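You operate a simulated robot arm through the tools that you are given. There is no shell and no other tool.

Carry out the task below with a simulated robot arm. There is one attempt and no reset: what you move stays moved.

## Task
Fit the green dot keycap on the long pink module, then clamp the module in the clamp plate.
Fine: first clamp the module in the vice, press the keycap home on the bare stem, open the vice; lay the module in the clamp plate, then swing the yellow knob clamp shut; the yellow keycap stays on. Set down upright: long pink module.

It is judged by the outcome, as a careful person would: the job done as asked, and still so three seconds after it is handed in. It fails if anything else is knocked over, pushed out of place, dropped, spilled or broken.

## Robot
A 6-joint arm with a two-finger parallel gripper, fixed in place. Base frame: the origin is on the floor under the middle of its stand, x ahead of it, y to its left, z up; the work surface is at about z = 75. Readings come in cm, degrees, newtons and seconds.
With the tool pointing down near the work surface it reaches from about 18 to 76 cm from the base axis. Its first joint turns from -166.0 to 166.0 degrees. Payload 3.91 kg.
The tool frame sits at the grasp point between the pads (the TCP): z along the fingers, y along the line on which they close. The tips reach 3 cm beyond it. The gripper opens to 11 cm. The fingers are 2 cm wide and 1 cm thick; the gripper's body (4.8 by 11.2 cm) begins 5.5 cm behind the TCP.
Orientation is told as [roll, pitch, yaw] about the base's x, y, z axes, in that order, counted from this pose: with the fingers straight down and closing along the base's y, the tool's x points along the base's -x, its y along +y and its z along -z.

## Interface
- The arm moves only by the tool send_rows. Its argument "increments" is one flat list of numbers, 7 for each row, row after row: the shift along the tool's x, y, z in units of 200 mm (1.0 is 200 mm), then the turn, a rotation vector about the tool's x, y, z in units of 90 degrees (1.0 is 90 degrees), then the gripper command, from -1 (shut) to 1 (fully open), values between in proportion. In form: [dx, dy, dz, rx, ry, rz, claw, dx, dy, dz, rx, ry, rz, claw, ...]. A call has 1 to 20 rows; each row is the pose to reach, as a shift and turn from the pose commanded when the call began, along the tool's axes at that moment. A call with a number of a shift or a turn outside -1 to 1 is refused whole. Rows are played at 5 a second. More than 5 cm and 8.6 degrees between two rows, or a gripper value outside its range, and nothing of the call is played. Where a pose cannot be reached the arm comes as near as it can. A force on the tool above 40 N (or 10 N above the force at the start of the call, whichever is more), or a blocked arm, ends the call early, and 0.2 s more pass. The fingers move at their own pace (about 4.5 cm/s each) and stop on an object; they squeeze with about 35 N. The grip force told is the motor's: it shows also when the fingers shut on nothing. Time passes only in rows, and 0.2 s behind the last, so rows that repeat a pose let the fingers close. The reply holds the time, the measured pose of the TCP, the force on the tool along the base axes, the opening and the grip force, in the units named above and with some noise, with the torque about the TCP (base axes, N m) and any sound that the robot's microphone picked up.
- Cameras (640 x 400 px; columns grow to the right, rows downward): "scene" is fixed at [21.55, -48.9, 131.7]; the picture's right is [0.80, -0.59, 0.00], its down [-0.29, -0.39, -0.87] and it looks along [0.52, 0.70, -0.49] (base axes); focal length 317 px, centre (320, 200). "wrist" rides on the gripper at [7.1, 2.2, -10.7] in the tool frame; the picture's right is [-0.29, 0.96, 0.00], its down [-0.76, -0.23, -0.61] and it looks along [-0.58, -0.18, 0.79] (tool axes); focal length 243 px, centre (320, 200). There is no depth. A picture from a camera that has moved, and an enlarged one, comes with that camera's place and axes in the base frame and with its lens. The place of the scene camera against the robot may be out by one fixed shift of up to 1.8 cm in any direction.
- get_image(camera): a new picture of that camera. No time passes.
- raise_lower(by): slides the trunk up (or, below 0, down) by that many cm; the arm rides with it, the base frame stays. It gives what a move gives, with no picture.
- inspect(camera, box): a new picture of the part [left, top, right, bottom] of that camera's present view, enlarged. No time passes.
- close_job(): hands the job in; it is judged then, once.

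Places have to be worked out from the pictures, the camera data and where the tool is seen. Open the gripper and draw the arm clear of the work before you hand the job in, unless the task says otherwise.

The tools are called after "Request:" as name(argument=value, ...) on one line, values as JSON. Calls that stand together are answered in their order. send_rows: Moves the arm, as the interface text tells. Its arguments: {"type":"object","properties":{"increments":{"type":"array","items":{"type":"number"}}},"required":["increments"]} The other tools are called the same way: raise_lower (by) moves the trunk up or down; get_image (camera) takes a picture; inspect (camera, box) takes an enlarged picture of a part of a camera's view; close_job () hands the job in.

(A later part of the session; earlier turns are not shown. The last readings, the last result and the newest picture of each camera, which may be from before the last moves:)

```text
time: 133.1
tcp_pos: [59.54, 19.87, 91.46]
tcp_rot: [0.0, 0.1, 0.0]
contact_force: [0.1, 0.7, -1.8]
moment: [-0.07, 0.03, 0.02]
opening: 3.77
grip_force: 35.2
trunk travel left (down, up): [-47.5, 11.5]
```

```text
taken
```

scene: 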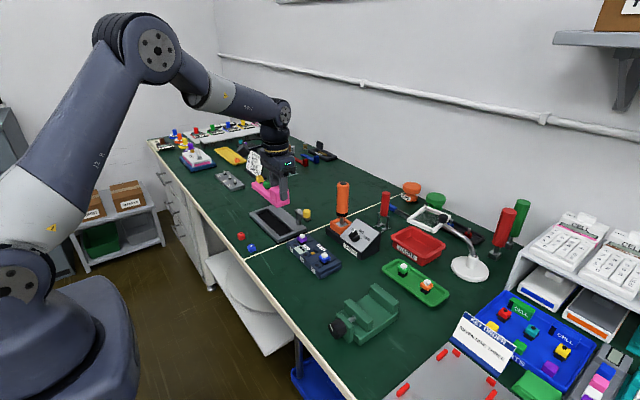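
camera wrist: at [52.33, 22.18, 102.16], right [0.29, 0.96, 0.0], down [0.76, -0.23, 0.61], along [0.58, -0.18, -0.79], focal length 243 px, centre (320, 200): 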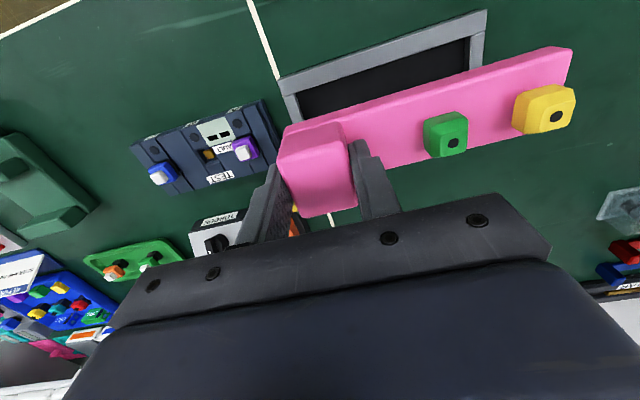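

I enlarge the wrist view to measure the recess against the held module.

Request:
inspect(camera="wrist", box=[270, 0, 500, 140])

Request:
inspect(camera="wrist", box=[420, 0, 600, 140])

Request:
inspect(camera="wrist", box=[260, 60, 380, 140])

Request:
inspect(camera="scene", box=[240, 165, 330, 245])

```text
2.78 times, centred on (385, 70) of wrist
camera zoom: at [52.33, 22.18, 102.16], right [0.29, 0.96, 0.0], down [0.76, -0.23, 0.61], along [0.58, -0.18, -0.79], focal length 675 px, centre (139, 562)
```

zoom: 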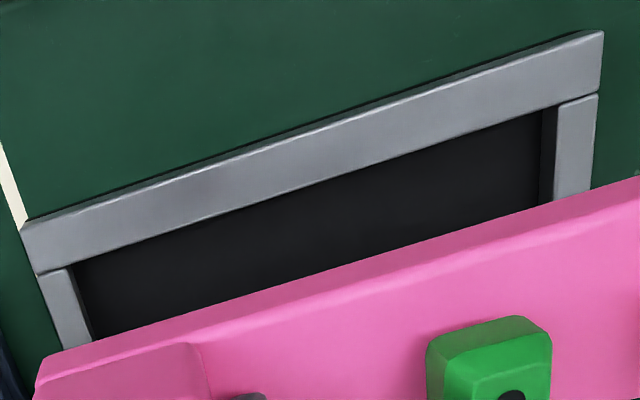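

```text
2.86 times, centred on (510, 70) of wrist
camera zoom: at [52.33, 22.18, 102.16], right [0.29, 0.96, 0.0], down [0.76, -0.23, 0.61], along [0.58, -0.18, -0.79], focal length 693 px, centre (-223, 571)
```

zoom: 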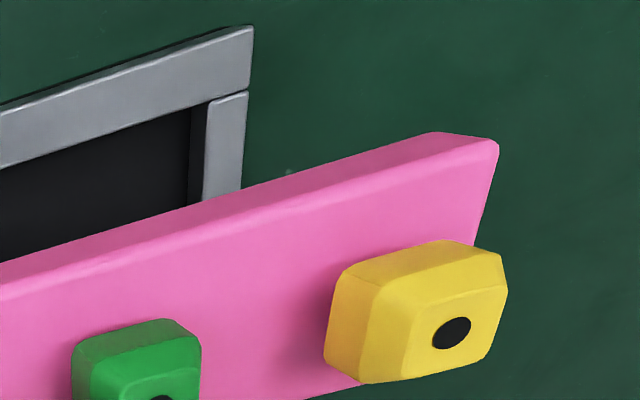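

```text
5.00 times, centred on (320, 100) of wrist
camera zoom: at [52.33, 22.18, 102.16], right [0.29, 0.96, 0.0], down [0.76, -0.23, 0.61], along [0.58, -0.18, -0.79], focal length 1213 px, centre (320, 700)
```

zoom: 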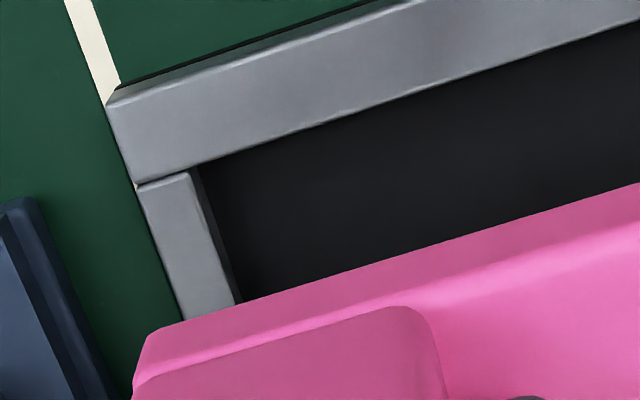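

```text
5.00 times, centred on (285, 205) of scene
camera zoom: at [21.55, -48.9, 131.7], right [0.8, -0.59, 0.0], down [-0.29, -0.39, -0.87], along [0.52, 0.7, -0.49], focal length 1587 px, centre (495, 175)
```

zoom: 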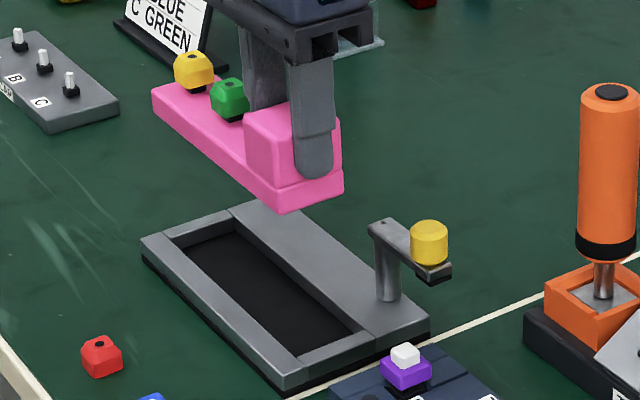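

Recess inner walls measure x ≈ 57.5–62.2 and y ≈ 18.0–34.2. The module spans 57.4–61.6 and 18.1–34.0, so I shift +3.6 mm in x and 0.5 mm in y. Then I lower to 1.7 cm above the plate and re-measure.

Request:
send_rows(increments=[-0.018, 0.0025, 0.06, 0, 0, 0, -1, -0.018, 0.0025, 0.13, 0, 0, 0, -1, -0.018, 0.0025, 0.2, 0, 0, 0, -1, -0.018, 0.0025, 0.28, 0, 0, 0, -1, -0.018, 0.0025, 0.35, 0, 0, 0, -1, -0.018, 0.0025, 0.373, 0, 0, 0, -1, -0.018, 0.0025, 0.373, 0, 0, 0, -1])

Request:
inspect(camera="wrist", box=[240, 0, 440, 140])

Request:
inspect(camera="wrist", box=[420, 0, 600, 140])

Request:
inspect(camera="scene", box=[240, 180, 320, 240])

```text
time: 134.7
tcp_pos: [59.91, 20.02, 83.96]
tcp_rot: [0.0, 0.1, 0.0]
contact_force: [-0.4, 0.3, -1.8]
moment: [-0.08, -0.03, -0.01]
opening: 3.75
grip_force: 35.2
trunk travel left (down, up): [-47.5, 11.5]
```

```text
2.86 times, centred on (340, 70) of wrist
camera zoom: at [52.68, 22.23, 94.75], right [0.29, 0.96, 0.0], down [0.76, -0.23, 0.61], along [0.58, -0.18, -0.79], focal length 693 px, centre (263, 571)
```

zoom: 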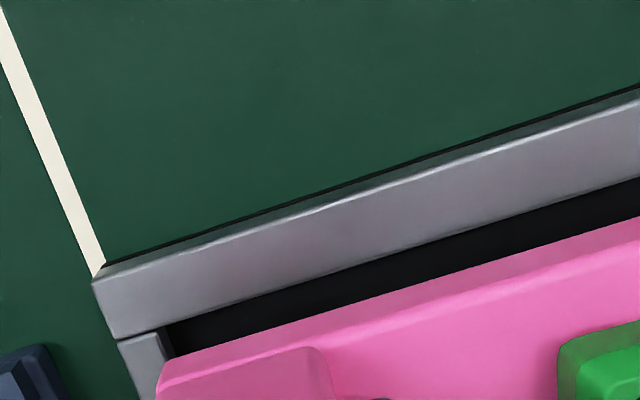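

```text
2.86 times, centred on (510, 70) of wrist
camera zoom: at [52.68, 22.23, 94.75], right [0.29, 0.96, 0.0], down [0.76, -0.23, 0.61], along [0.58, -0.18, -0.79], focal length 693 px, centre (-223, 571)
```

zoom: 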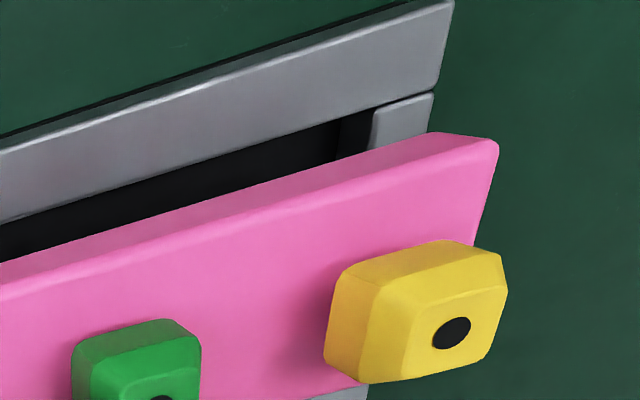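

```text
6.67 times, centred on (280, 210) of scene
camera zoom: at [21.55, -48.9, 131.7], right [0.8, -0.59, 0.0], down [-0.29, -0.39, -0.87], along [0.52, 0.7, -0.49], focal length 2116 px, centre (587, 133)
```

zoom: 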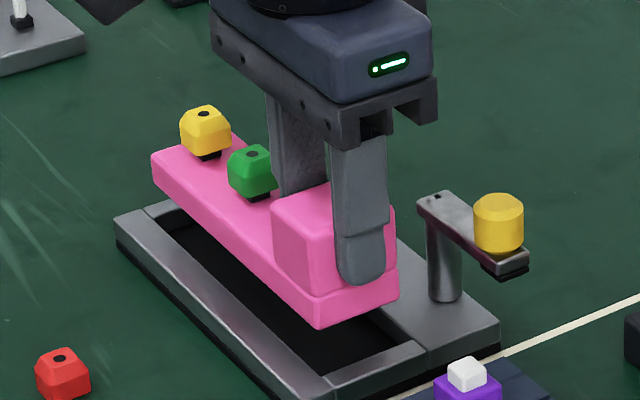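

Measured clearances look balanced: about 0.2 cm on both x sides and about 0.1 cm at each y end. I lower to just above the plate and look again.

Request:
send_rows(increments=[0, 0, 0.02, 0, 0, 0, -1, 0, 0, 0.04, 0, 0, 0, -1, 0, 0, 0.06, 0, 0, 0, -1, 0, 0, 0.07, 0, 0, 0, -1, 0, 0, 0.07, 0, 0, 0, -1])

Request:
inspect(camera="wrist", box=[250, 50, 370, 150])

Request:
inspect(camera="wrist", box=[500, 0, 620, 90])

Request:
inspect(camera="scene", box=[240, 185, 320, 245])

```text
time: 135.9
tcp_pos: [59.77, 19.97, 82.6]
tcp_rot: [0.0, 0.0, 0.0]
contact_force: [0.8, 0.8, -1.1]
moment: [-0.1, -0.03, 0.01]
opening: 3.75
grip_force: 34.8
trunk travel left (down, up): [-47.5, 11.5]
```

```text
4.00 times, centred on (310, 100) of wrist
camera zoom: at [52.68, 22.19, 93.34], right [0.29, 0.96, 0.0], down [0.76, -0.23, 0.61], along [0.58, -0.18, -0.79], focal length 970 px, centre (360, 600)
```

zoom: 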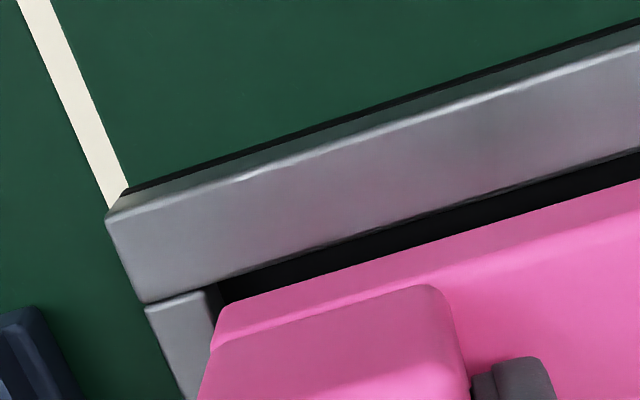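

```text
4.44 times, centred on (560, 45) of wrist
camera zoom: at [52.68, 22.19, 93.34], right [0.29, 0.96, 0.0], down [0.76, -0.23, 0.61], along [0.58, -0.18, -0.79], focal length 1078 px, centre (-747, 889)
```

zoom: 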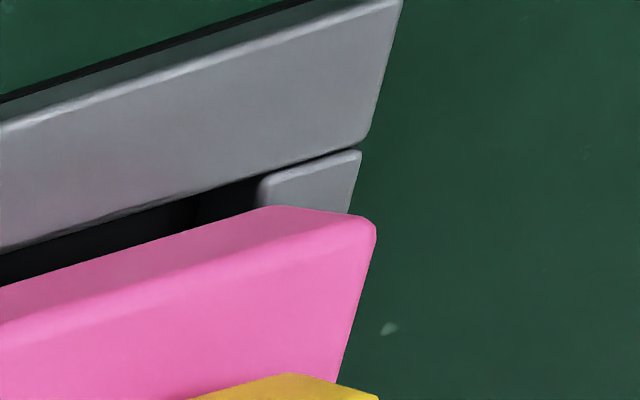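

```text
6.67 times, centred on (280, 215) of scene
camera zoom: at [21.55, -48.9, 131.7], right [0.8, -0.59, 0.0], down [-0.29, -0.39, -0.87], along [0.52, 0.7, -0.49], focal length 2116 px, centre (587, 100)
```

zoom: 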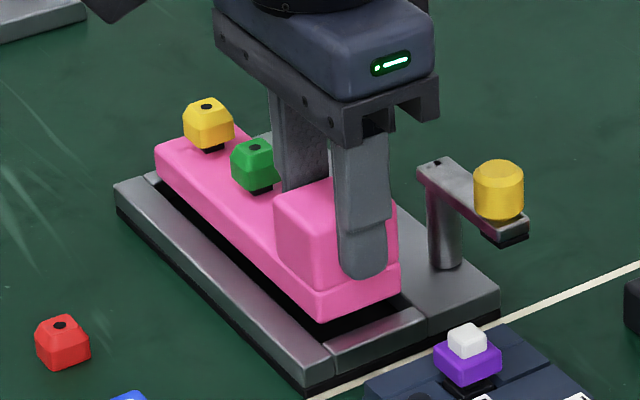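

Both ends and the near side show clearance. I trim y by −0.5 mm and lower into the recess in 2 mm steps, watching the force.

Request:
send_rows(increments=[0.001, -0.0025, 0.005, 0, 0, 0, -1, 0.001, -0.0025, 0.013, 0, 0, 0, -1, 0.001, -0.0025, 0.022, 0, 0, 0, -1, 0.001, -0.0025, 0.03, 0, 0, 0, -1, 0.001, -0.0025, 0.03, 0, 0, 0, -1])

```text
time: 137.1
tcp_pos: [59.81, 19.87, 81.98]
tcp_rot: [0.1, 0.0, -0.1]
contact_force: [-0.2, -0.1, -1.0]
moment: [-0.08, -0.01, -0.01]
opening: 3.75
grip_force: 35.4
trunk travel left (down, up): [-47.5, 11.5]
```

Request:
send_rows(increments=[0, 0, 0.008, 0, 0, 0, -1, 0, 0, 0.016, 0, 0, 0, -1, 0, 0, 0.024, 0, 0, 0, -1, 0, 0, 0.03, 0, 0, 0, -1, 0, 0, 0.03, 0, 0, 0, -1])

Request:
inspect(camera="scene", box=[240, 185, 320, 245])

Request:
inspect(camera="wrist", box=[250, 30, 410, 150])

```text
time: 138.3
tcp_pos: [59.89, 19.98, 81.46]
tcp_rot: [-0.1, 0.0, -0.1]
contact_force: [-0.2, 0.6, -2.2]
moment: [-0.09, 0.0, 0.0]
opening: 3.72
grip_force: 35.1
trunk travel left (down, up): [-47.5, 11.5]
```

```text
6.67 times, centred on (280, 215) of scene
camera zoom: at [21.55, -48.9, 131.7], right [0.8, -0.59, 0.0], down [-0.29, -0.39, -0.87], along [0.52, 0.7, -0.49], focal length 2116 px, centre (587, 100)
```

zoom: 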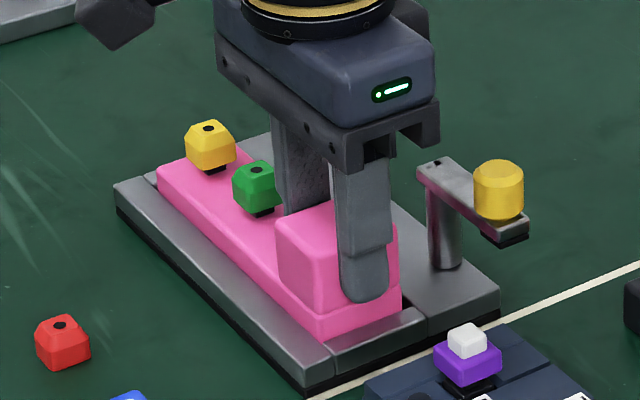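

```text
3.33 times, centred on (330, 90) of wrist
camera zoom: at [52.66, 22.16, 92.15], right [0.29, 0.96, 0.0], down [0.76, -0.23, 0.61], along [0.58, -0.18, -0.79], focal length 809 px, centre (287, 567)
```

zoom: 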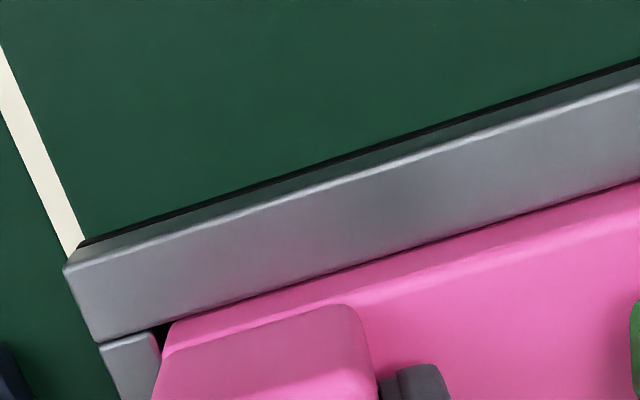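

The module is sliding into the recess freely. I continue in small steps until it bottoms out.

Request:
send_rows(increments=[0, 0, 0.008, 0, 0, 0, -1, 0, 0, 0.016, 0, 0, 0, -1, 0, 0, 0.024, 0, 0, 0, -1, 0, 0, 0.024, 0, 0, 0, -1])

```text
time: 139.3
tcp_pos: [59.72, 20.08, 80.89]
tcp_rot: [0.0, -0.1, 0.0]
contact_force: [-0.3, 0.2, -1.8]
moment: [-0.04, -0.02, 0.04]
opening: 3.75
grip_force: 34.9
trunk travel left (down, up): [-47.5, 11.5]
```

Request:
send_rows(increments=[0, 0, 0.005, 0, 0, 0, -1, 0, 0, 0.01, 0, 0, 0, -1, 0, 0, 0.01, 0, 0, 0, -1])

```text
time: 140.1
tcp_pos: [59.84, 20.0, 80.9]
tcp_rot: [0.0, -0.1, 0.0]
contact_force: [-1.5, -1.2, 10.6]
moment: [0.11, 0.28, 0.04]
opening: 3.74
grip_force: 34.8
trunk travel left (down, up): [-47.5, 11.5]
```

The module bottomed at 10.6 N, with its underside near z 75.6 inside the recess. I relax and release it.

Request:
send_rows(increments=[0, 0, -0.005, 0, 0, 0, -1, 0, 0, -0.005, 0, 0, 0, -0.32, 0, 0, -0.005, 0, 0, 0, -0.2, 0, 0, -0.005, 0, 0, 0, 0, 0, 0, -0.005, 0, 0, 0, 0.1, 0, 0, -0.005, 0, 0, 0, 0.1])

Request:
inspect(camera="scene", box=[240, 185, 320, 245])

Request:
get_image(camera="wrist")

```text
time: 141.5
tcp_pos: [59.77, 20.02, 80.82]
tcp_rot: [0.0, 0.0, -0.1]
contact_force: [0.3, -0.4, 0.5]
moment: [0.04, -0.01, -0.01]
opening: 6.04
grip_force: 0.2
trunk travel left (down, up): [-47.5, 11.5]
```

```text
6.67 times, centred on (280, 215) of scene
camera zoom: at [21.55, -48.9, 131.7], right [0.8, -0.59, 0.0], down [-0.29, -0.39, -0.87], along [0.52, 0.7, -0.49], focal length 2116 px, centre (587, 100)
```

zoom: 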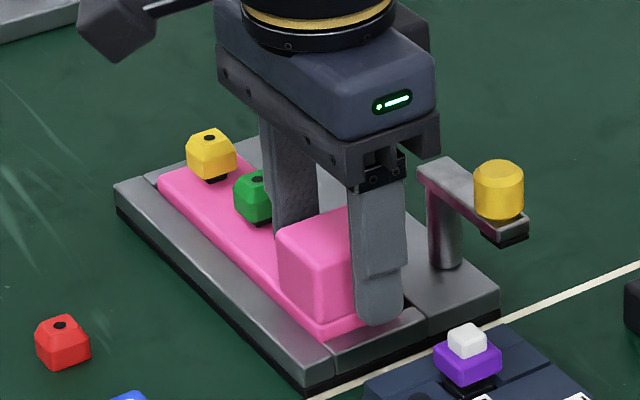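

```text
taken
camera wrist: at [52.66, 22.18, 91.57], right [0.29, 0.96, 0.0], down [0.76, -0.23, 0.61], along [0.58, -0.18, -0.79], focal length 243 px, centre (320, 200)
```

wrist: 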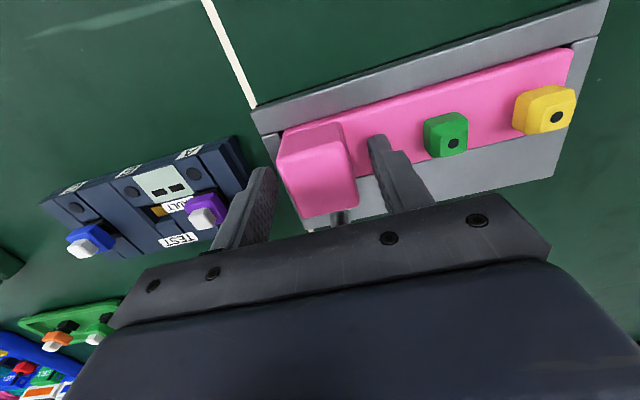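

The module lies flat in the recess. I lift away and look at the clamp.

Request:
send_rows(increments=[0, 0, -0.1, 0, 0, 0, 0.1, 0, 0, -0.25, 0, 0, 0, 0.1, 0, 0, -0.45, 0, 0, 0, 0.1, 0, 0, -0.65, 0, 0, 0, 0.1, 0, 0, -0.8, 0, 0, 0, 0.1, 0, -0.1, -0.9, 0, 0, 0, 0, 0, -0.1, -0.9, 0, 0, 0, -0.2])

Request:
get_image(camera="wrist")

Request:
inspect(camera="scene", box=[240, 180, 330, 245])

```text
time: 143.1
tcp_pos: [59.76, 18.05, 98.84]
tcp_rot: [0.0, 0.0, 0.0]
contact_force: [-0.5, 0.7, 0.0]
moment: [-0.01, 0.03, 0.02]
opening: 4.39
grip_force: 0.0
trunk travel left (down, up): [-47.5, 11.5]
```

```text
taken
camera wrist: at [52.61, 20.16, 109.57], right [0.29, 0.96, 0.0], down [0.76, -0.23, 0.61], along [0.58, -0.18, -0.79], focal length 243 px, centre (320, 200)
```

wrist: 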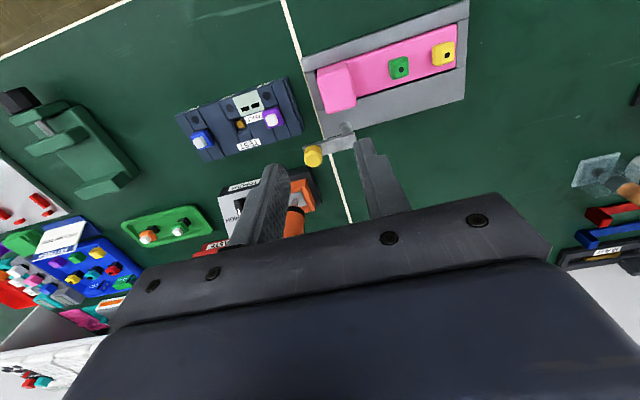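

```text
6.15 times, centred on (285, 212) of scene
camera zoom: at [21.55, -48.9, 131.7], right [0.8, -0.59, 0.0], down [-0.29, -0.39, -0.87], along [0.52, 0.7, -0.49], focal length 1953 px, centre (535, 123)
```

zoom: 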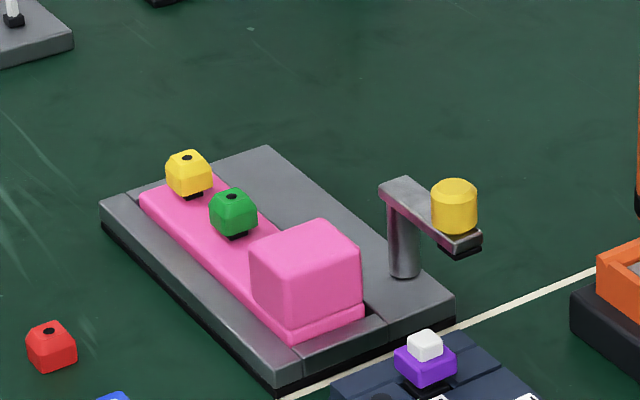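

The module is seated with both caps on. I enlarge the clamp to measure its pivot, arm and yellow knob.

Request:
inspect(camera="wrist", box=[290, 100, 380, 180])

Request:
inspect(camera="scene", box=[285, 195, 325, 230])

```text
5.00 times, centred on (335, 140) of wrist
camera zoom: at [52.61, 20.16, 109.57], right [0.29, 0.96, 0.0], down [0.76, -0.23, 0.61], along [0.58, -0.18, -0.79], focal length 1213 px, centre (245, 500)
```

zoom: 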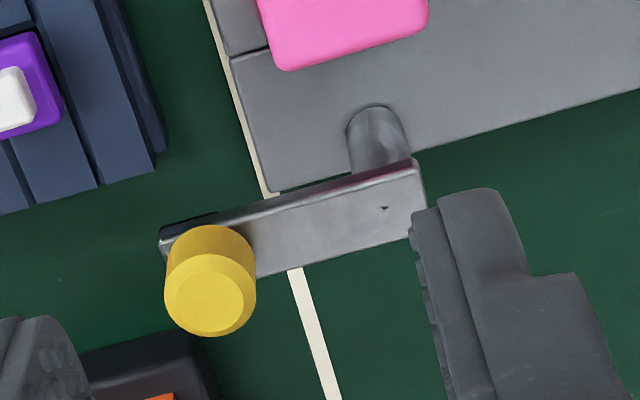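

```text
11.43 times, centred on (305, 212) of scene
camera zoom: at [21.55, -48.9, 131.7], right [0.8, -0.59, 0.0], down [-0.29, -0.39, -0.87], along [0.52, 0.7, -0.49], focal length 3627 px, centre (491, 57)
```

zoom: 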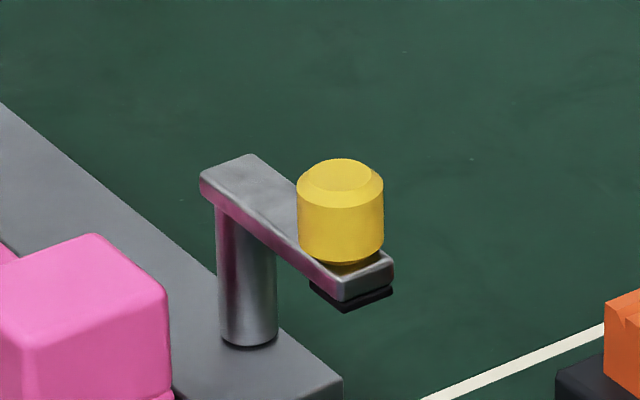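

The pivot post is near (65.4, 20.05) and the knob near (65.4, 15.45), with a lever of about 4.6 cm. It must swing clockwise 90° so its pad lies over the block. I move above the knob.

Request:
send_rows(increments=[-0.1, -0.05, 0, 0, 0, 0, -0.25, -0.2, -0.09, 0.05, 0, 0, 0, -0.25, -0.28, -0.13, 0.15, 0, 0, 0, -0.25, -0.28, -0.13, 0.25, 0, 0, 0, -0.25, -0.28, -0.13, 0.342, 0, 0, 0, -0.25, -0.28, -0.13, 0.342, 0, 0, 0, -0.25])

Request:
get_image(camera="wrist")

Request:
inspect(camera="wrist", box=[260, 70, 400, 190])

```text
time: 144.5
tcp_pos: [65.4, 15.53, 91.98]
tcp_rot: [-0.1, 0.1, -0.1]
contact_force: [-0.3, -0.2, -0.6]
moment: [-0.01, 0.01, 0.01]
opening: 4.13
grip_force: 0.0
trunk travel left (down, up): [-47.5, 11.5]
```

```text
taken
camera wrist: at [58.23, 17.64, 102.68], right [0.29, 0.96, 0.0], down [0.76, -0.23, 0.61], along [0.58, -0.18, -0.79], focal length 243 px, centre (320, 200)
```

wrist: 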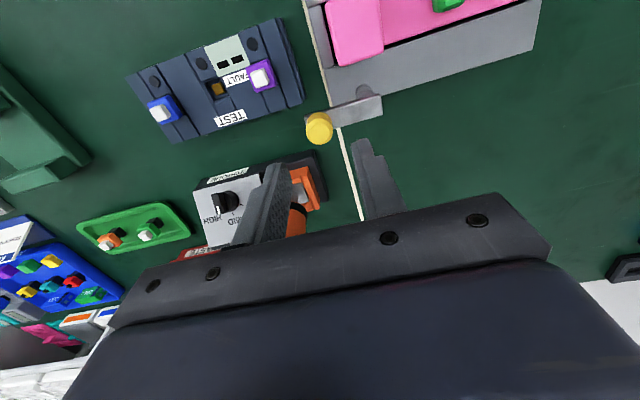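

```text
3.33 times, centred on (330, 130) of wrist
camera zoom: at [58.23, 17.64, 102.68], right [0.29, 0.96, 0.0], down [0.76, -0.23, 0.61], along [0.58, -0.18, -0.79], focal length 809 px, centre (287, 433)
```

zoom: 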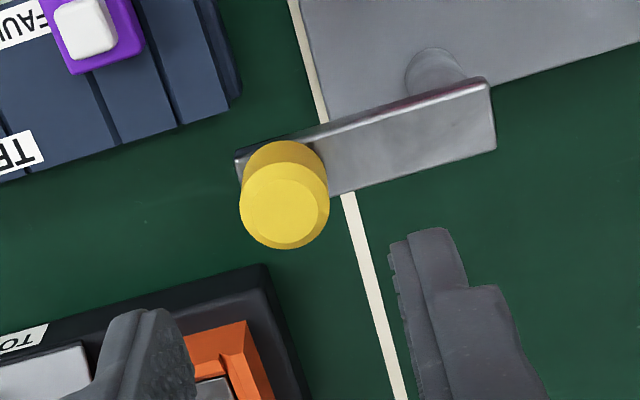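

The knob centre is at about (65.47, 15.4) with its top near z 83.9. I descend so the tips stop about half a centimetre above the arm.

Request:
send_rows(increments=[-0.0065, -0.002, 0.08, 0, 0, 0, -0.25, -0.0065, -0.002, 0.16, 0, 0, 0, -0.25, -0.0065, -0.002, 0.24, 0, 0, 0, -0.25, -0.0065, -0.002, 0.3, 0, 0, 0, -0.25, -0.0065, -0.002, 0.329, 0, 0, 0, -0.25, -0.0065, -0.002, 0.329, 0, 0, 0, -0.25])

Request:
inspect(camera="wrist", box=[260, 90, 400, 210])

Request:
inspect(camera="scene", box=[275, 180, 335, 230])

```text
time: 145.9
tcp_pos: [65.49, 15.31, 85.45]
tcp_rot: [0.0, 0.0, 0.0]
contact_force: [-0.2, 0.4, 0.9]
moment: [-0.02, 0.01, 0.0]
opening: 4.13
grip_force: 0.1
trunk travel left (down, up): [-47.5, 11.5]
```

```text
3.33 times, centred on (330, 150) of wrist
camera zoom: at [58.43, 17.55, 96.14], right [0.29, 0.96, 0.0], down [0.76, -0.23, 0.61], along [0.58, -0.18, -0.79], focal length 809 px, centre (287, 367)
```

zoom: 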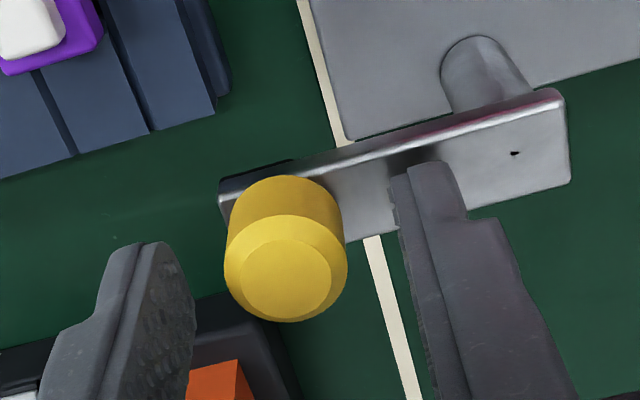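

```text
8.00 times, centred on (305, 205) of scene
camera zoom: at [21.55, -48.9, 131.7], right [0.8, -0.59, 0.0], down [-0.29, -0.39, -0.87], along [0.52, 0.7, -0.49], focal length 2539 px, centre (440, 160)
```

zoom: 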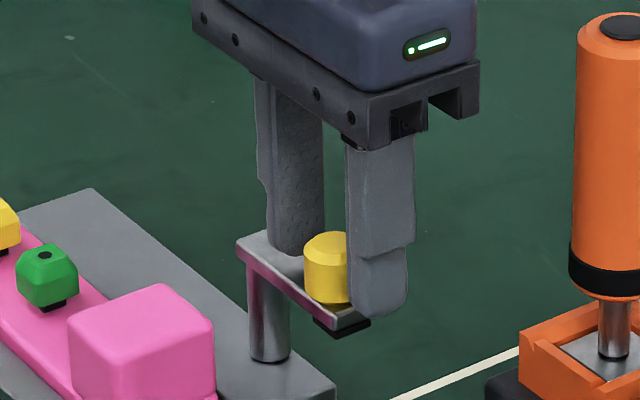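

The knob is exactly centred between the fingers. I close on it.

Request:
send_rows(increments=[0, 0, 0, 0, 0, 0, -0.4, 0, 0, 0, 0, 0, 0, -0.55, 0, 0, 0, 0, 0, 0, -0.8, 0, 0, 0, 0, 0, 0, -1, 0, 0, 0, 0, 0, 0, -1])

```text
time: 147.1
tcp_pos: [65.61, 15.36, 85.43]
tcp_rot: [0.0, 0.0, 0.0]
contact_force: [-0.6, -0.4, -0.2]
moment: [0.26, 0.03, -0.01]
opening: 2.11
grip_force: 35.0
trunk travel left (down, up): [-47.5, 11.5]
```

Held at 2.11 cm. I swing it clockwise about the post, turning the tool with it, 30° first.

Request:
send_rows(increments=[0.0122, 0.0003, 0, 0, 0, 0.0333, -1, 0.0243, 0.0013, 0, 0, 0, 0.0667, -1, 0.0364, 0.0029, 0, 0, 0, 0.1, -1, 0.0483, 0.0051, 0, 0, 0, 0.1333, -1, 0.0602, 0.0079, 0, 0, 0, 0.1667, -1, 0.0718, 0.0114, 0, 0, 0, 0.2, -1, 0.0833, 0.0154, 0, 0, 0, 0.2333, -1, 0.0946, 0.0201, 0, 0, 0, 0.2667, -1, 0.1055, 0.0253, 0, 0, 0, 0.3, -1, 0.1163, 0.0311, 0, 0, 0, 0.3333, -1])

Request:
inspect(camera="scene", box=[265, 180, 335, 230])

```text
time: 149.3
tcp_pos: [63.22, 15.89, 85.52]
tcp_rot: [-0.1, 0.1, -30.1]
contact_force: [4.2, -0.3, 2.3]
moment: [-0.19, 0.08, -0.19]
opening: 2.08
grip_force: 35.2
trunk travel left (down, up): [-47.5, 11.5]
```

```text
8.00 times, centred on (300, 205) of scene
camera zoom: at [21.55, -48.9, 131.7], right [0.8, -0.59, 0.0], down [-0.29, -0.39, -0.87], along [0.52, 0.7, -0.49], focal length 2539 px, centre (480, 160)
```

zoom: 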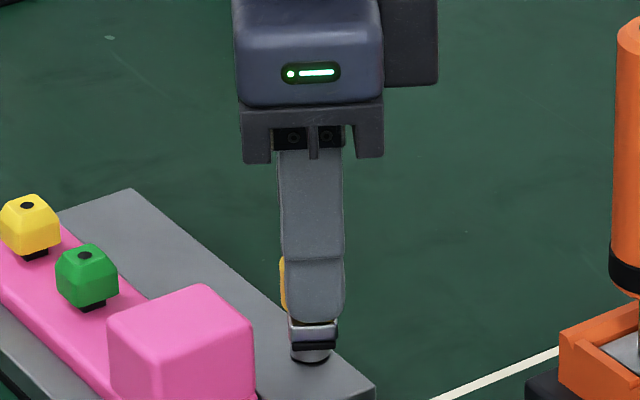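

The arm swings easily with small forces. I continue another 30°.

Request:
send_rows(increments=[0.0122, 0.0003, 0, 0, 0, 0.0333, -1, 0.0243, 0.0013, 0, 0, 0, 0.0667, -1, 0.0364, 0.0029, 0, 0, 0, 0.1, -1, 0.0483, 0.0051, 0, 0, 0, 0.1333, -1, 0.0602, 0.0079, 0, 0, 0, 0.1667, -1, 0.0718, 0.0114, 0, 0, 0, 0.2, -1, 0.0833, 0.0154, 0, 0, 0, 0.2333, -1, 0.0946, 0.0201, 0, 0, 0, 0.2667, -1, 0.1055, 0.0253, 0, 0, 0, 0.3, -1, 0.1163, 0.0311, 0, 0, 0, 0.3333, -1])

Request:
inspect(camera="scene", box=[255, 180, 325, 235])

Request:
get_image(camera="wrist")

```text
time: 151.5
tcp_pos: [61.47, 17.64, 85.49]
tcp_rot: [0.0, 0.0, -60.1]
contact_force: [-0.6, -3.0, -0.9]
moment: [0.04, -0.23, -0.08]
opening: 2.09
grip_force: 35.5
trunk travel left (down, up): [-47.5, 11.5]
```

```text
7.27 times, centred on (290, 208) of scene
camera zoom: at [21.55, -48.9, 131.7], right [0.8, -0.59, 0.0], down [-0.29, -0.39, -0.87], along [0.52, 0.7, -0.49], focal length 2308 px, centre (538, 146)
```

zoom: 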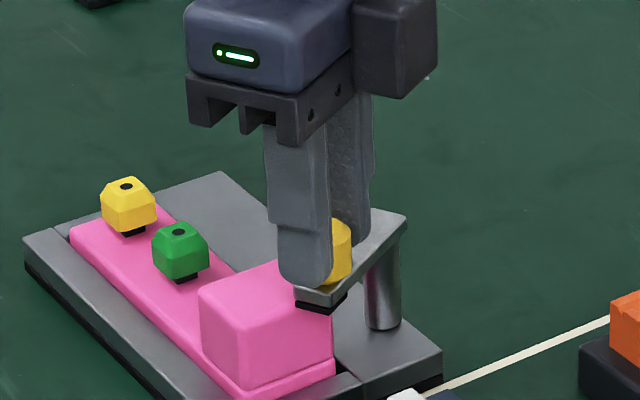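

```text
taken
camera wrist: at [59.76, 24.93, 96.16], right [0.97, 0.23, 0.0], down [0.18, -0.77, 0.61], along [0.14, -0.59, -0.79], focal length 243 px, centre (320, 200)
```

wrist: 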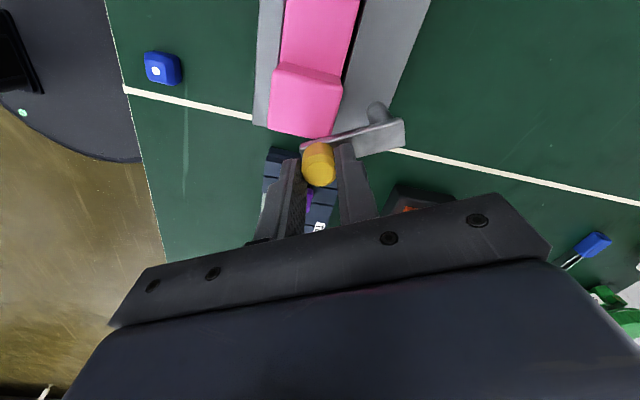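

The pad is reaching the block's corner. I check that it is higher than the block top before continuing.

Request:
inspect(camera="scene", box=[275, 200, 315, 235])

Request:
inspect(camera="wrist", box=[250, 50, 410, 200])

```text
11.43 times, centred on (295, 218) of scene
camera zoom: at [21.55, -48.9, 131.7], right [0.8, -0.59, 0.0], down [-0.29, -0.39, -0.87], along [0.52, 0.7, -0.49], focal length 3627 px, centre (606, 0)
```

zoom: 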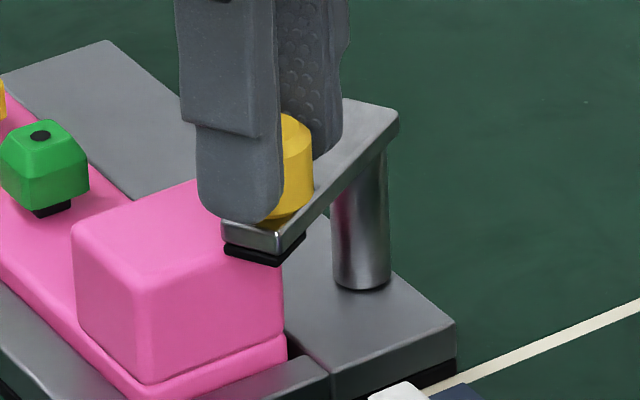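

```text
2.67 times, centred on (330, 125) of wrist
camera zoom: at [59.76, 24.93, 96.16], right [0.97, 0.23, 0.0], down [0.18, -0.77, 0.61], along [0.14, -0.59, -0.79], focal length 647 px, centre (293, 400)
```

zoom: 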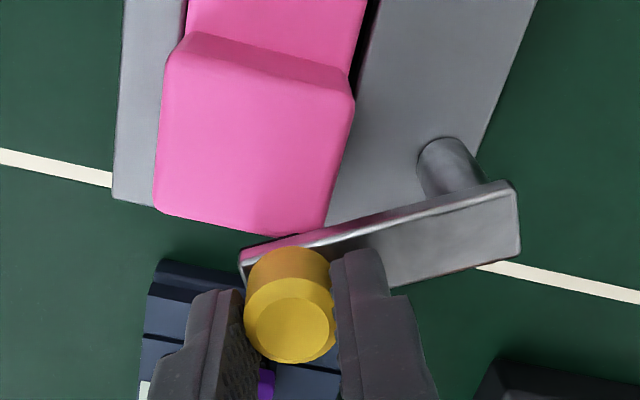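

The pad bottom computes to about z 80.9 against a block top of about 80.5, so it should pass over. I continue in fine steps while watching forces.

Request:
send_rows(increments=[0.0122, 0.0003, 0, 0, 0, 0.0333, -1, 0.0243, 0.0013, 0, 0, 0, 0.0667, -1, 0.0364, 0.0029, 0, 0, 0, 0.1, -1, 0.0483, 0.0051, 0, 0, 0, 0.1333, -1, 0.0602, 0.0079, 0, 0, 0, 0.1667, -1])

Request:
inspect(camera="scene", box=[265, 195, 315, 235])

```text
time: 152.7
tcp_pos: [61.06, 18.71, 85.39]
tcp_rot: [0.0, 0.0, -75.1]
contact_force: [-1.6, -3.6, 0.2]
moment: [-0.08, -0.16, -0.07]
opening: 2.11
grip_force: 35.2
trunk travel left (down, up): [-47.5, 11.5]
```

```text
10.00 times, centred on (290, 215) of scene
camera zoom: at [21.55, -48.9, 131.7], right [0.8, -0.59, 0.0], down [-0.29, -0.39, -0.87], along [0.52, 0.7, -0.49], focal length 3173 px, centre (620, 50)
```

zoom: 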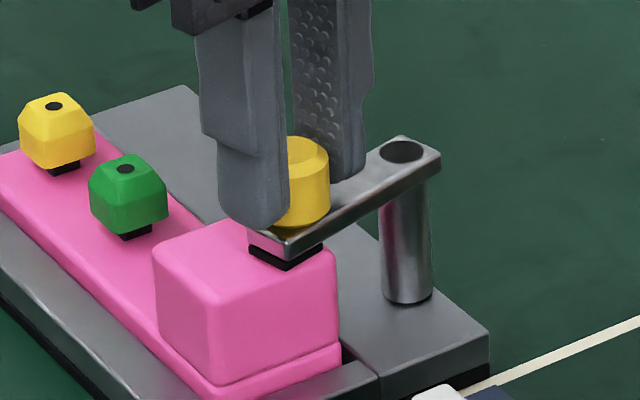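

The pad is sliding over the block's top with tiny forces. I turn the final 15°.

Request:
send_rows(increments=[0.0122, 0.0003, 0, 0, 0, 0.0333, -1, 0.0243, 0.0013, 0, 0, 0, 0.0667, -1, 0.0364, 0.0029, 0, 0, 0, 0.1, -1, 0.0483, 0.0051, 0, 0, 0, 0.1333, -1, 0.0602, 0.0079, 0, 0, 0, 0.1667, -1, 0.0602, 0.0079, 0, 0, 0, 0.1667, -1])

Request:
inspect(camera="scene", box=[265, 195, 315, 235])

Request:
get_image(camera="wrist")

```text
time: 154.1
tcp_pos: [60.87, 19.89, 85.67]
tcp_rot: [0.0, 0.0, -90.1]
contact_force: [-2.0, -3.4, 0.6]
moment: [-0.1, -0.04, 0.11]
opening: 2.1
grip_force: 34.9
trunk travel left (down, up): [-47.5, 11.5]
```

```text
10.00 times, centred on (290, 215) of scene
camera zoom: at [21.55, -48.9, 131.7], right [0.8, -0.59, 0.0], down [-0.29, -0.39, -0.87], along [0.52, 0.7, -0.49], focal length 3173 px, centre (620, 50)
```

zoom: 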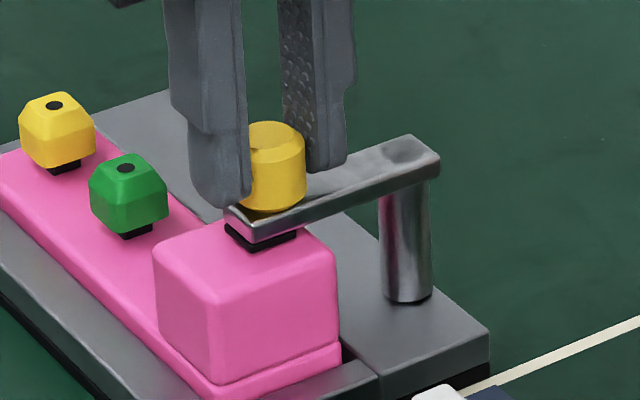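

```text
taken
camera wrist: at [63.02, 27.11, 96.18], right [0.96, -0.29, 0.0], down [-0.23, -0.76, 0.61], along [-0.18, -0.58, -0.79], focal length 243 px, centre (320, 200)
```

wrist: 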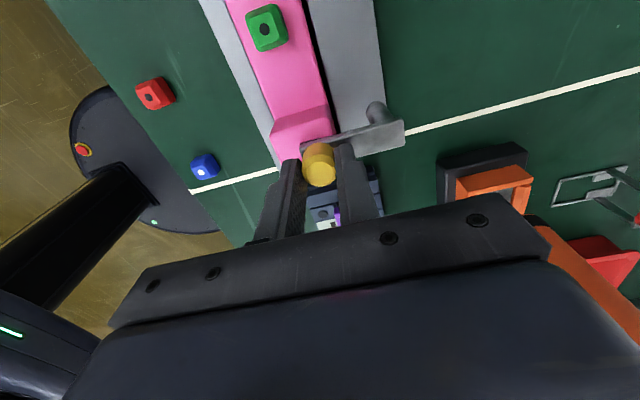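

At 90° the pad is centred over the block. I nudge a few degrees further to feel whether there is a closing stop.

Request:
send_rows(increments=[0.0081, 0.0001, 0, 0, 0, 0.0222, -1, 0.0163, 0.0006, 0, 0, 0, 0.0444, -1, 0.0163, 0.0006, 0, 0, 0, 0.0444, -1])

Request:
inspect(camera="scene", box=[265, 195, 315, 235])

```text
time: 154.9
tcp_pos: [60.84, 20.17, 85.63]
tcp_rot: [0.0, 0.0, -94.1]
contact_force: [1.3, -6.1, 0.1]
moment: [-0.02, 0.2, 0.05]
opening: 2.09
grip_force: 34.6
trunk travel left (down, up): [-47.5, 11.5]
```

```text
10.00 times, centred on (290, 215) of scene
camera zoom: at [21.55, -48.9, 131.7], right [0.8, -0.59, 0.0], down [-0.29, -0.39, -0.87], along [0.52, 0.7, -0.49], focal length 3173 px, centre (620, 50)
```

zoom: 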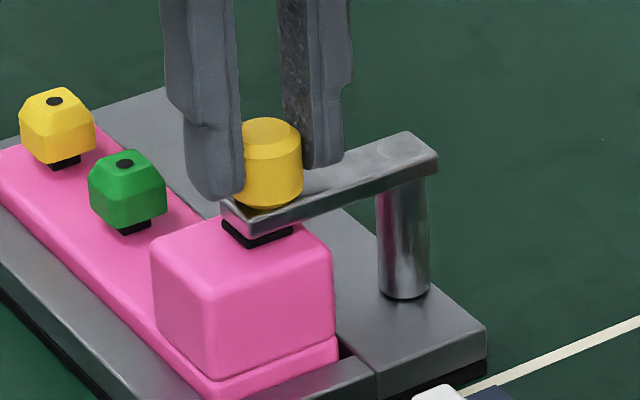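

The whole plate crept about 1–2 mm, so the arm is at its closing stop. I stop turning, relax the last bit of push, then open the fingers.

Request:
send_rows(increments=[-0.003, 0, 0, 0, 0, 0, -1, -0.003, 0, 0, 0, 0, 0, -0.6, -0.003, 0, 0, 0, 0, 0, -0.5, -0.003, 0, 0, 0, 0, 0, -0.35, -0.003, 0, 0, 0, 0, 0, -0.3, -0.003, 0, 0, 0, 0, 0, -0.3])

Request:
inspect(camera="scene", box=[265, 195, 315, 235])

```text
time: 156.3
tcp_pos: [60.83, 20.18, 85.39]
tcp_rot: [0.0, 0.0, -94.1]
contact_force: [0.0, -0.1, -0.2]
moment: [-0.01, -0.01, -0.02]
opening: 3.87
grip_force: 0.2
trunk travel left (down, up): [-47.5, 11.5]
```

```text
10.00 times, centred on (290, 215) of scene
camera zoom: at [21.55, -48.9, 131.7], right [0.8, -0.59, 0.0], down [-0.29, -0.39, -0.87], along [0.52, 0.7, -0.49], focal length 3173 px, centre (620, 50)
```

zoom: 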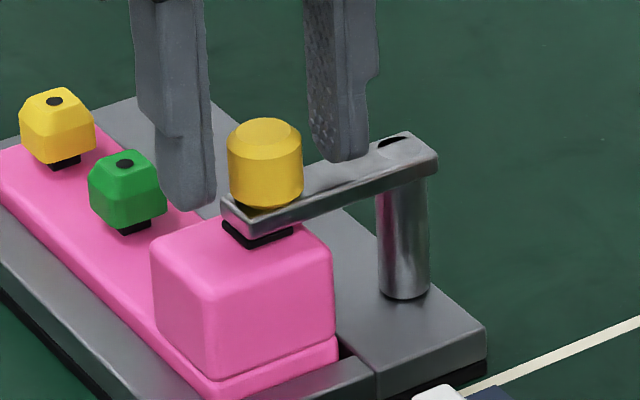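

The clamp stays put after release. I raise straight up and inspect from above.

Request:
send_rows(increments=[0, 0, -0.05, 0, 0, 0, -0.3, 0, 0, -0.15, 0, 0, 0, -0.3, 0, 0, -0.3, 0, 0, 0, -0.3, 0, 0, -0.48, 0, 0, 0, -0.3, 0, 0, -0.66, 0, 0, 0, -0.3, 0, 0, -0.8, 0, 0, 0, -0.3])

Request:
get_image(camera="wrist")

Request:
inspect(camera="wrist", box=[220, 20, 420, 170])

Request:
inspect(camera="scene", box=[235, 180, 325, 245])

```text
time: 157.7
tcp_pos: [60.84, 20.15, 101.54]
tcp_rot: [0.0, 0.0, -94.0]
contact_force: [0.5, -0.1, 0.3]
moment: [-0.01, 0.03, -0.01]
opening: 3.85
grip_force: 0.1
trunk travel left (down, up): [-47.5, 11.5]
```

```text
taken
camera wrist: at [63.5, 27.2, 112.19], right [0.93, -0.36, 0.0], down [-0.28, -0.74, 0.61], along [-0.22, -0.57, -0.79], focal length 243 px, centre (320, 200)
```

wrist: 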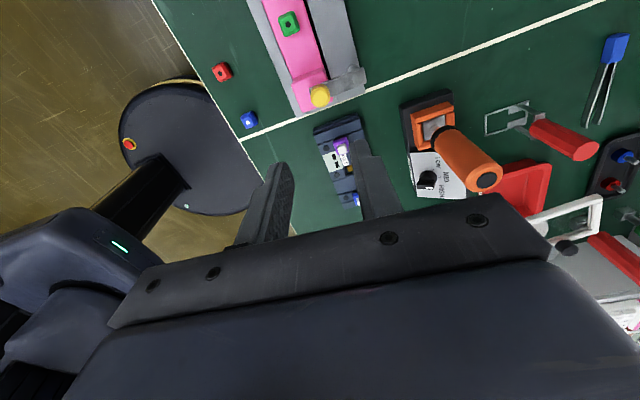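

```text
2.67 times, centred on (320, 95) of wrist
camera zoom: at [63.5, 27.2, 112.19], right [0.93, -0.36, 0.0], down [-0.28, -0.74, 0.61], along [-0.22, -0.57, -0.79], focal length 647 px, centre (320, 480)
```

zoom: 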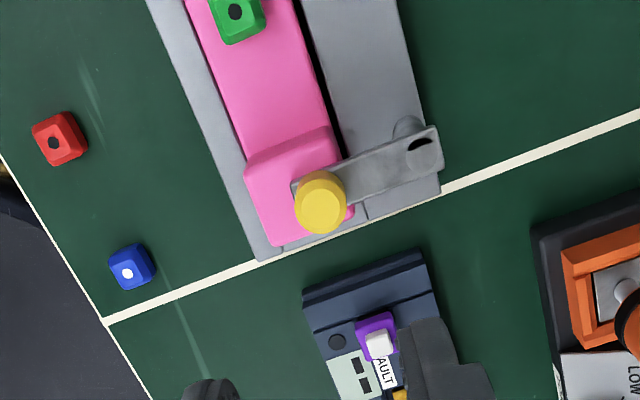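

```text
6.15 times, centred on (280, 212) of scene
camera zoom: at [21.55, -48.9, 131.7], right [0.8, -0.59, 0.0], down [-0.29, -0.39, -0.87], along [0.52, 0.7, -0.49], focal length 1953 px, centre (566, 123)
```

zoom: 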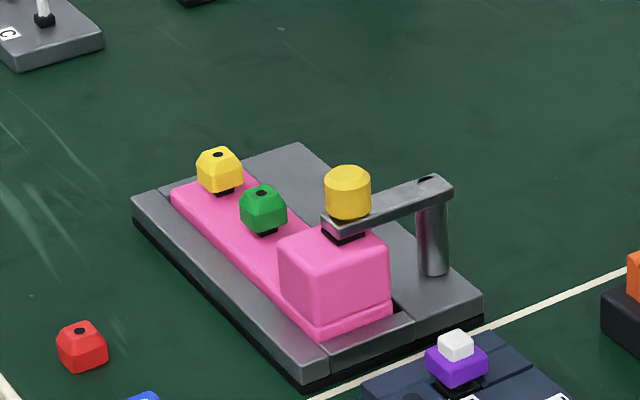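

From above, the clamp arm is square across the block, parallel to the plate's end, and the module sits flat in the recess. I take the whole scene to confirm that nothing else moved.

Request:
get_image(camera="scene")

Request:
inspect(camera="scene", box=[262, 195, 302, 230])

Request:
inspect(camera="wrist", box=[280, 50, 380, 120])

```text
taken
```

scene: 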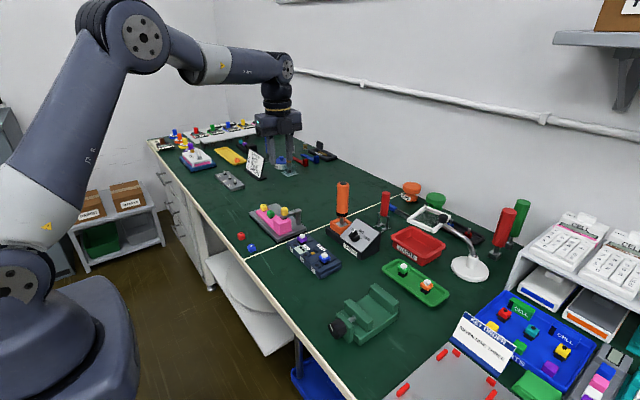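

```text
11.43 times, centred on (282, 212) of scene
camera zoom: at [21.55, -48.9, 131.7], right [0.8, -0.59, 0.0], down [-0.29, -0.39, -0.87], along [0.52, 0.7, -0.49], focal length 3627 px, centre (754, 57)
```

zoom: 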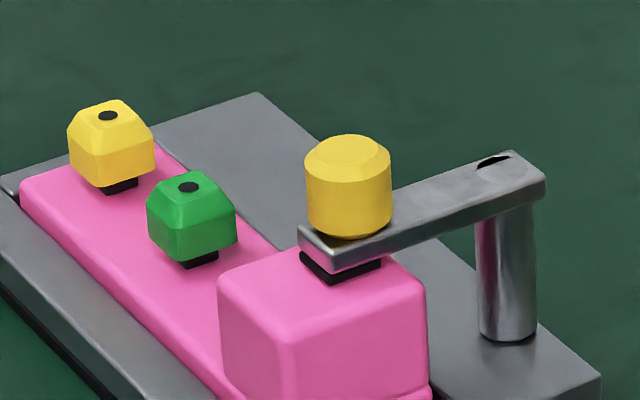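

```text
5.71 times, centred on (330, 85) of wrist
camera zoom: at [63.5, 27.2, 112.19], right [0.93, -0.36, 0.0], down [-0.28, -0.74, 0.61], along [-0.22, -0.57, -0.79], focal length 1386 px, centre (263, 857)
```

zoom: 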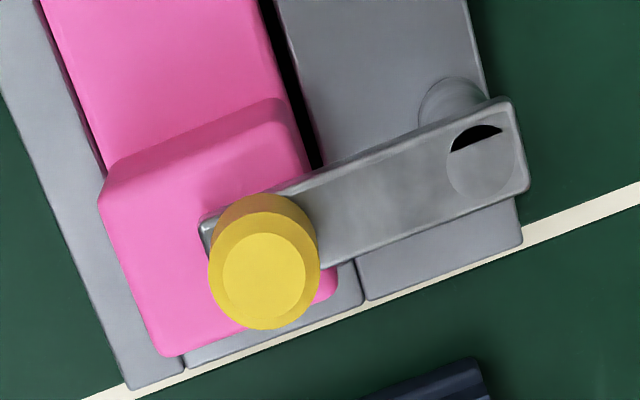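

Everything else is where it was and the clamp is shut squarely over the block. I unwind the wrist and withdraw the arm to its starting area, open.

Request:
send_rows(increments=[0, 0, -0.02, 0, 0, -0.0833, 0, 0, 0, -0.04, 0, 0, -0.1667, 0, 0, 0, -0.06, 0, 0, -0.25, 0, 0, 0, -0.08, 0, 0, -0.3333, 0, 0, 0, -0.1, 0, 0, -0.4167, 0, 0, 0, -0.12, 0, 0, -0.5, 0, 0, 0, -0.14, 0, 0, -0.5833, 0, 0, 0, -0.16, 0, 0, -0.6667, 0, 0, 0, -0.18, 0, 0, -0.75, 0, 0, 0, -0.2, 0, 0, -0.8333, 0, 0, 0, -0.2, 0, 0, -0.9167, 0, 0, 0, -0.2, 0, 0, -1, 0])

Request:
send_rows(increments=[0.1, -0.07, -0.05, 0, 0, -0.0444, 0.3, 0.25, -0.17, -0.12, 0, 0, -0.0444, 0.5, 0.42, -0.27, -0.2, 0, 0, -0.0444, 0.8, 0.59, -0.37, -0.28, 0, 0, -0.0444, 1, 0.75, -0.45, -0.35, 0, 0, -0.0444, 1, 0.85, -0.5, -0.38, 0, 0, -0.0444, 1, 0.85, -0.5, -0.38, 0, 0, -0.0444, 1])

Request:
get_image(camera="scene")

Request:
get_image(camera="wrist")

```text
time: 160.3
tcp_pos: [60.96, 20.27, 105.65]
tcp_rot: [0.0, 0.1, -3.9]
contact_force: [0.0, -0.4, -0.8]
moment: [0.01, 0.01, -0.03]
opening: 5.51
grip_force: 0.0
trunk travel left (down, up): [-47.5, 11.5]
```

```text
time: 161.9
tcp_pos: [43.2, 11.41, 113.1]
tcp_rot: [0.0, 0.0, 0.0]
contact_force: [-0.3, -0.1, 0.5]
moment: [0.0, 0.0, -0.03]
opening: 10.99
grip_force: 0.2
trunk travel left (down, up): [-47.5, 11.5]
```

```text
taken
```

scene: 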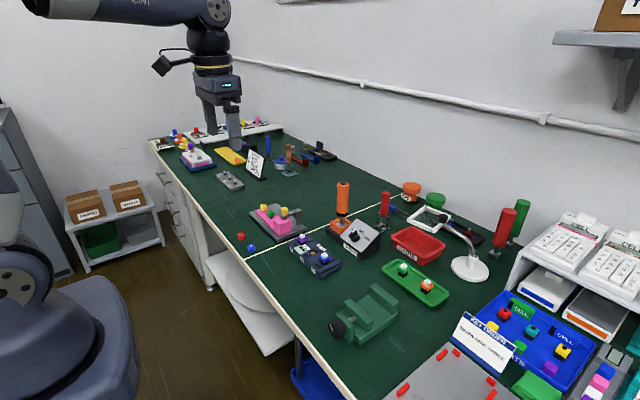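

```text
taken
camera wrist: at [36.03, 13.59, 123.81], right [0.29, 0.96, 0.0], down [0.76, -0.23, 0.61], along [0.58, -0.18, -0.79], focal length 243 px, centre (320, 200)
```

wrist: 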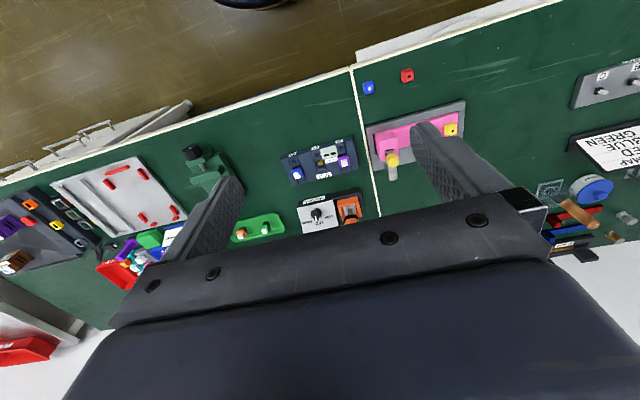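

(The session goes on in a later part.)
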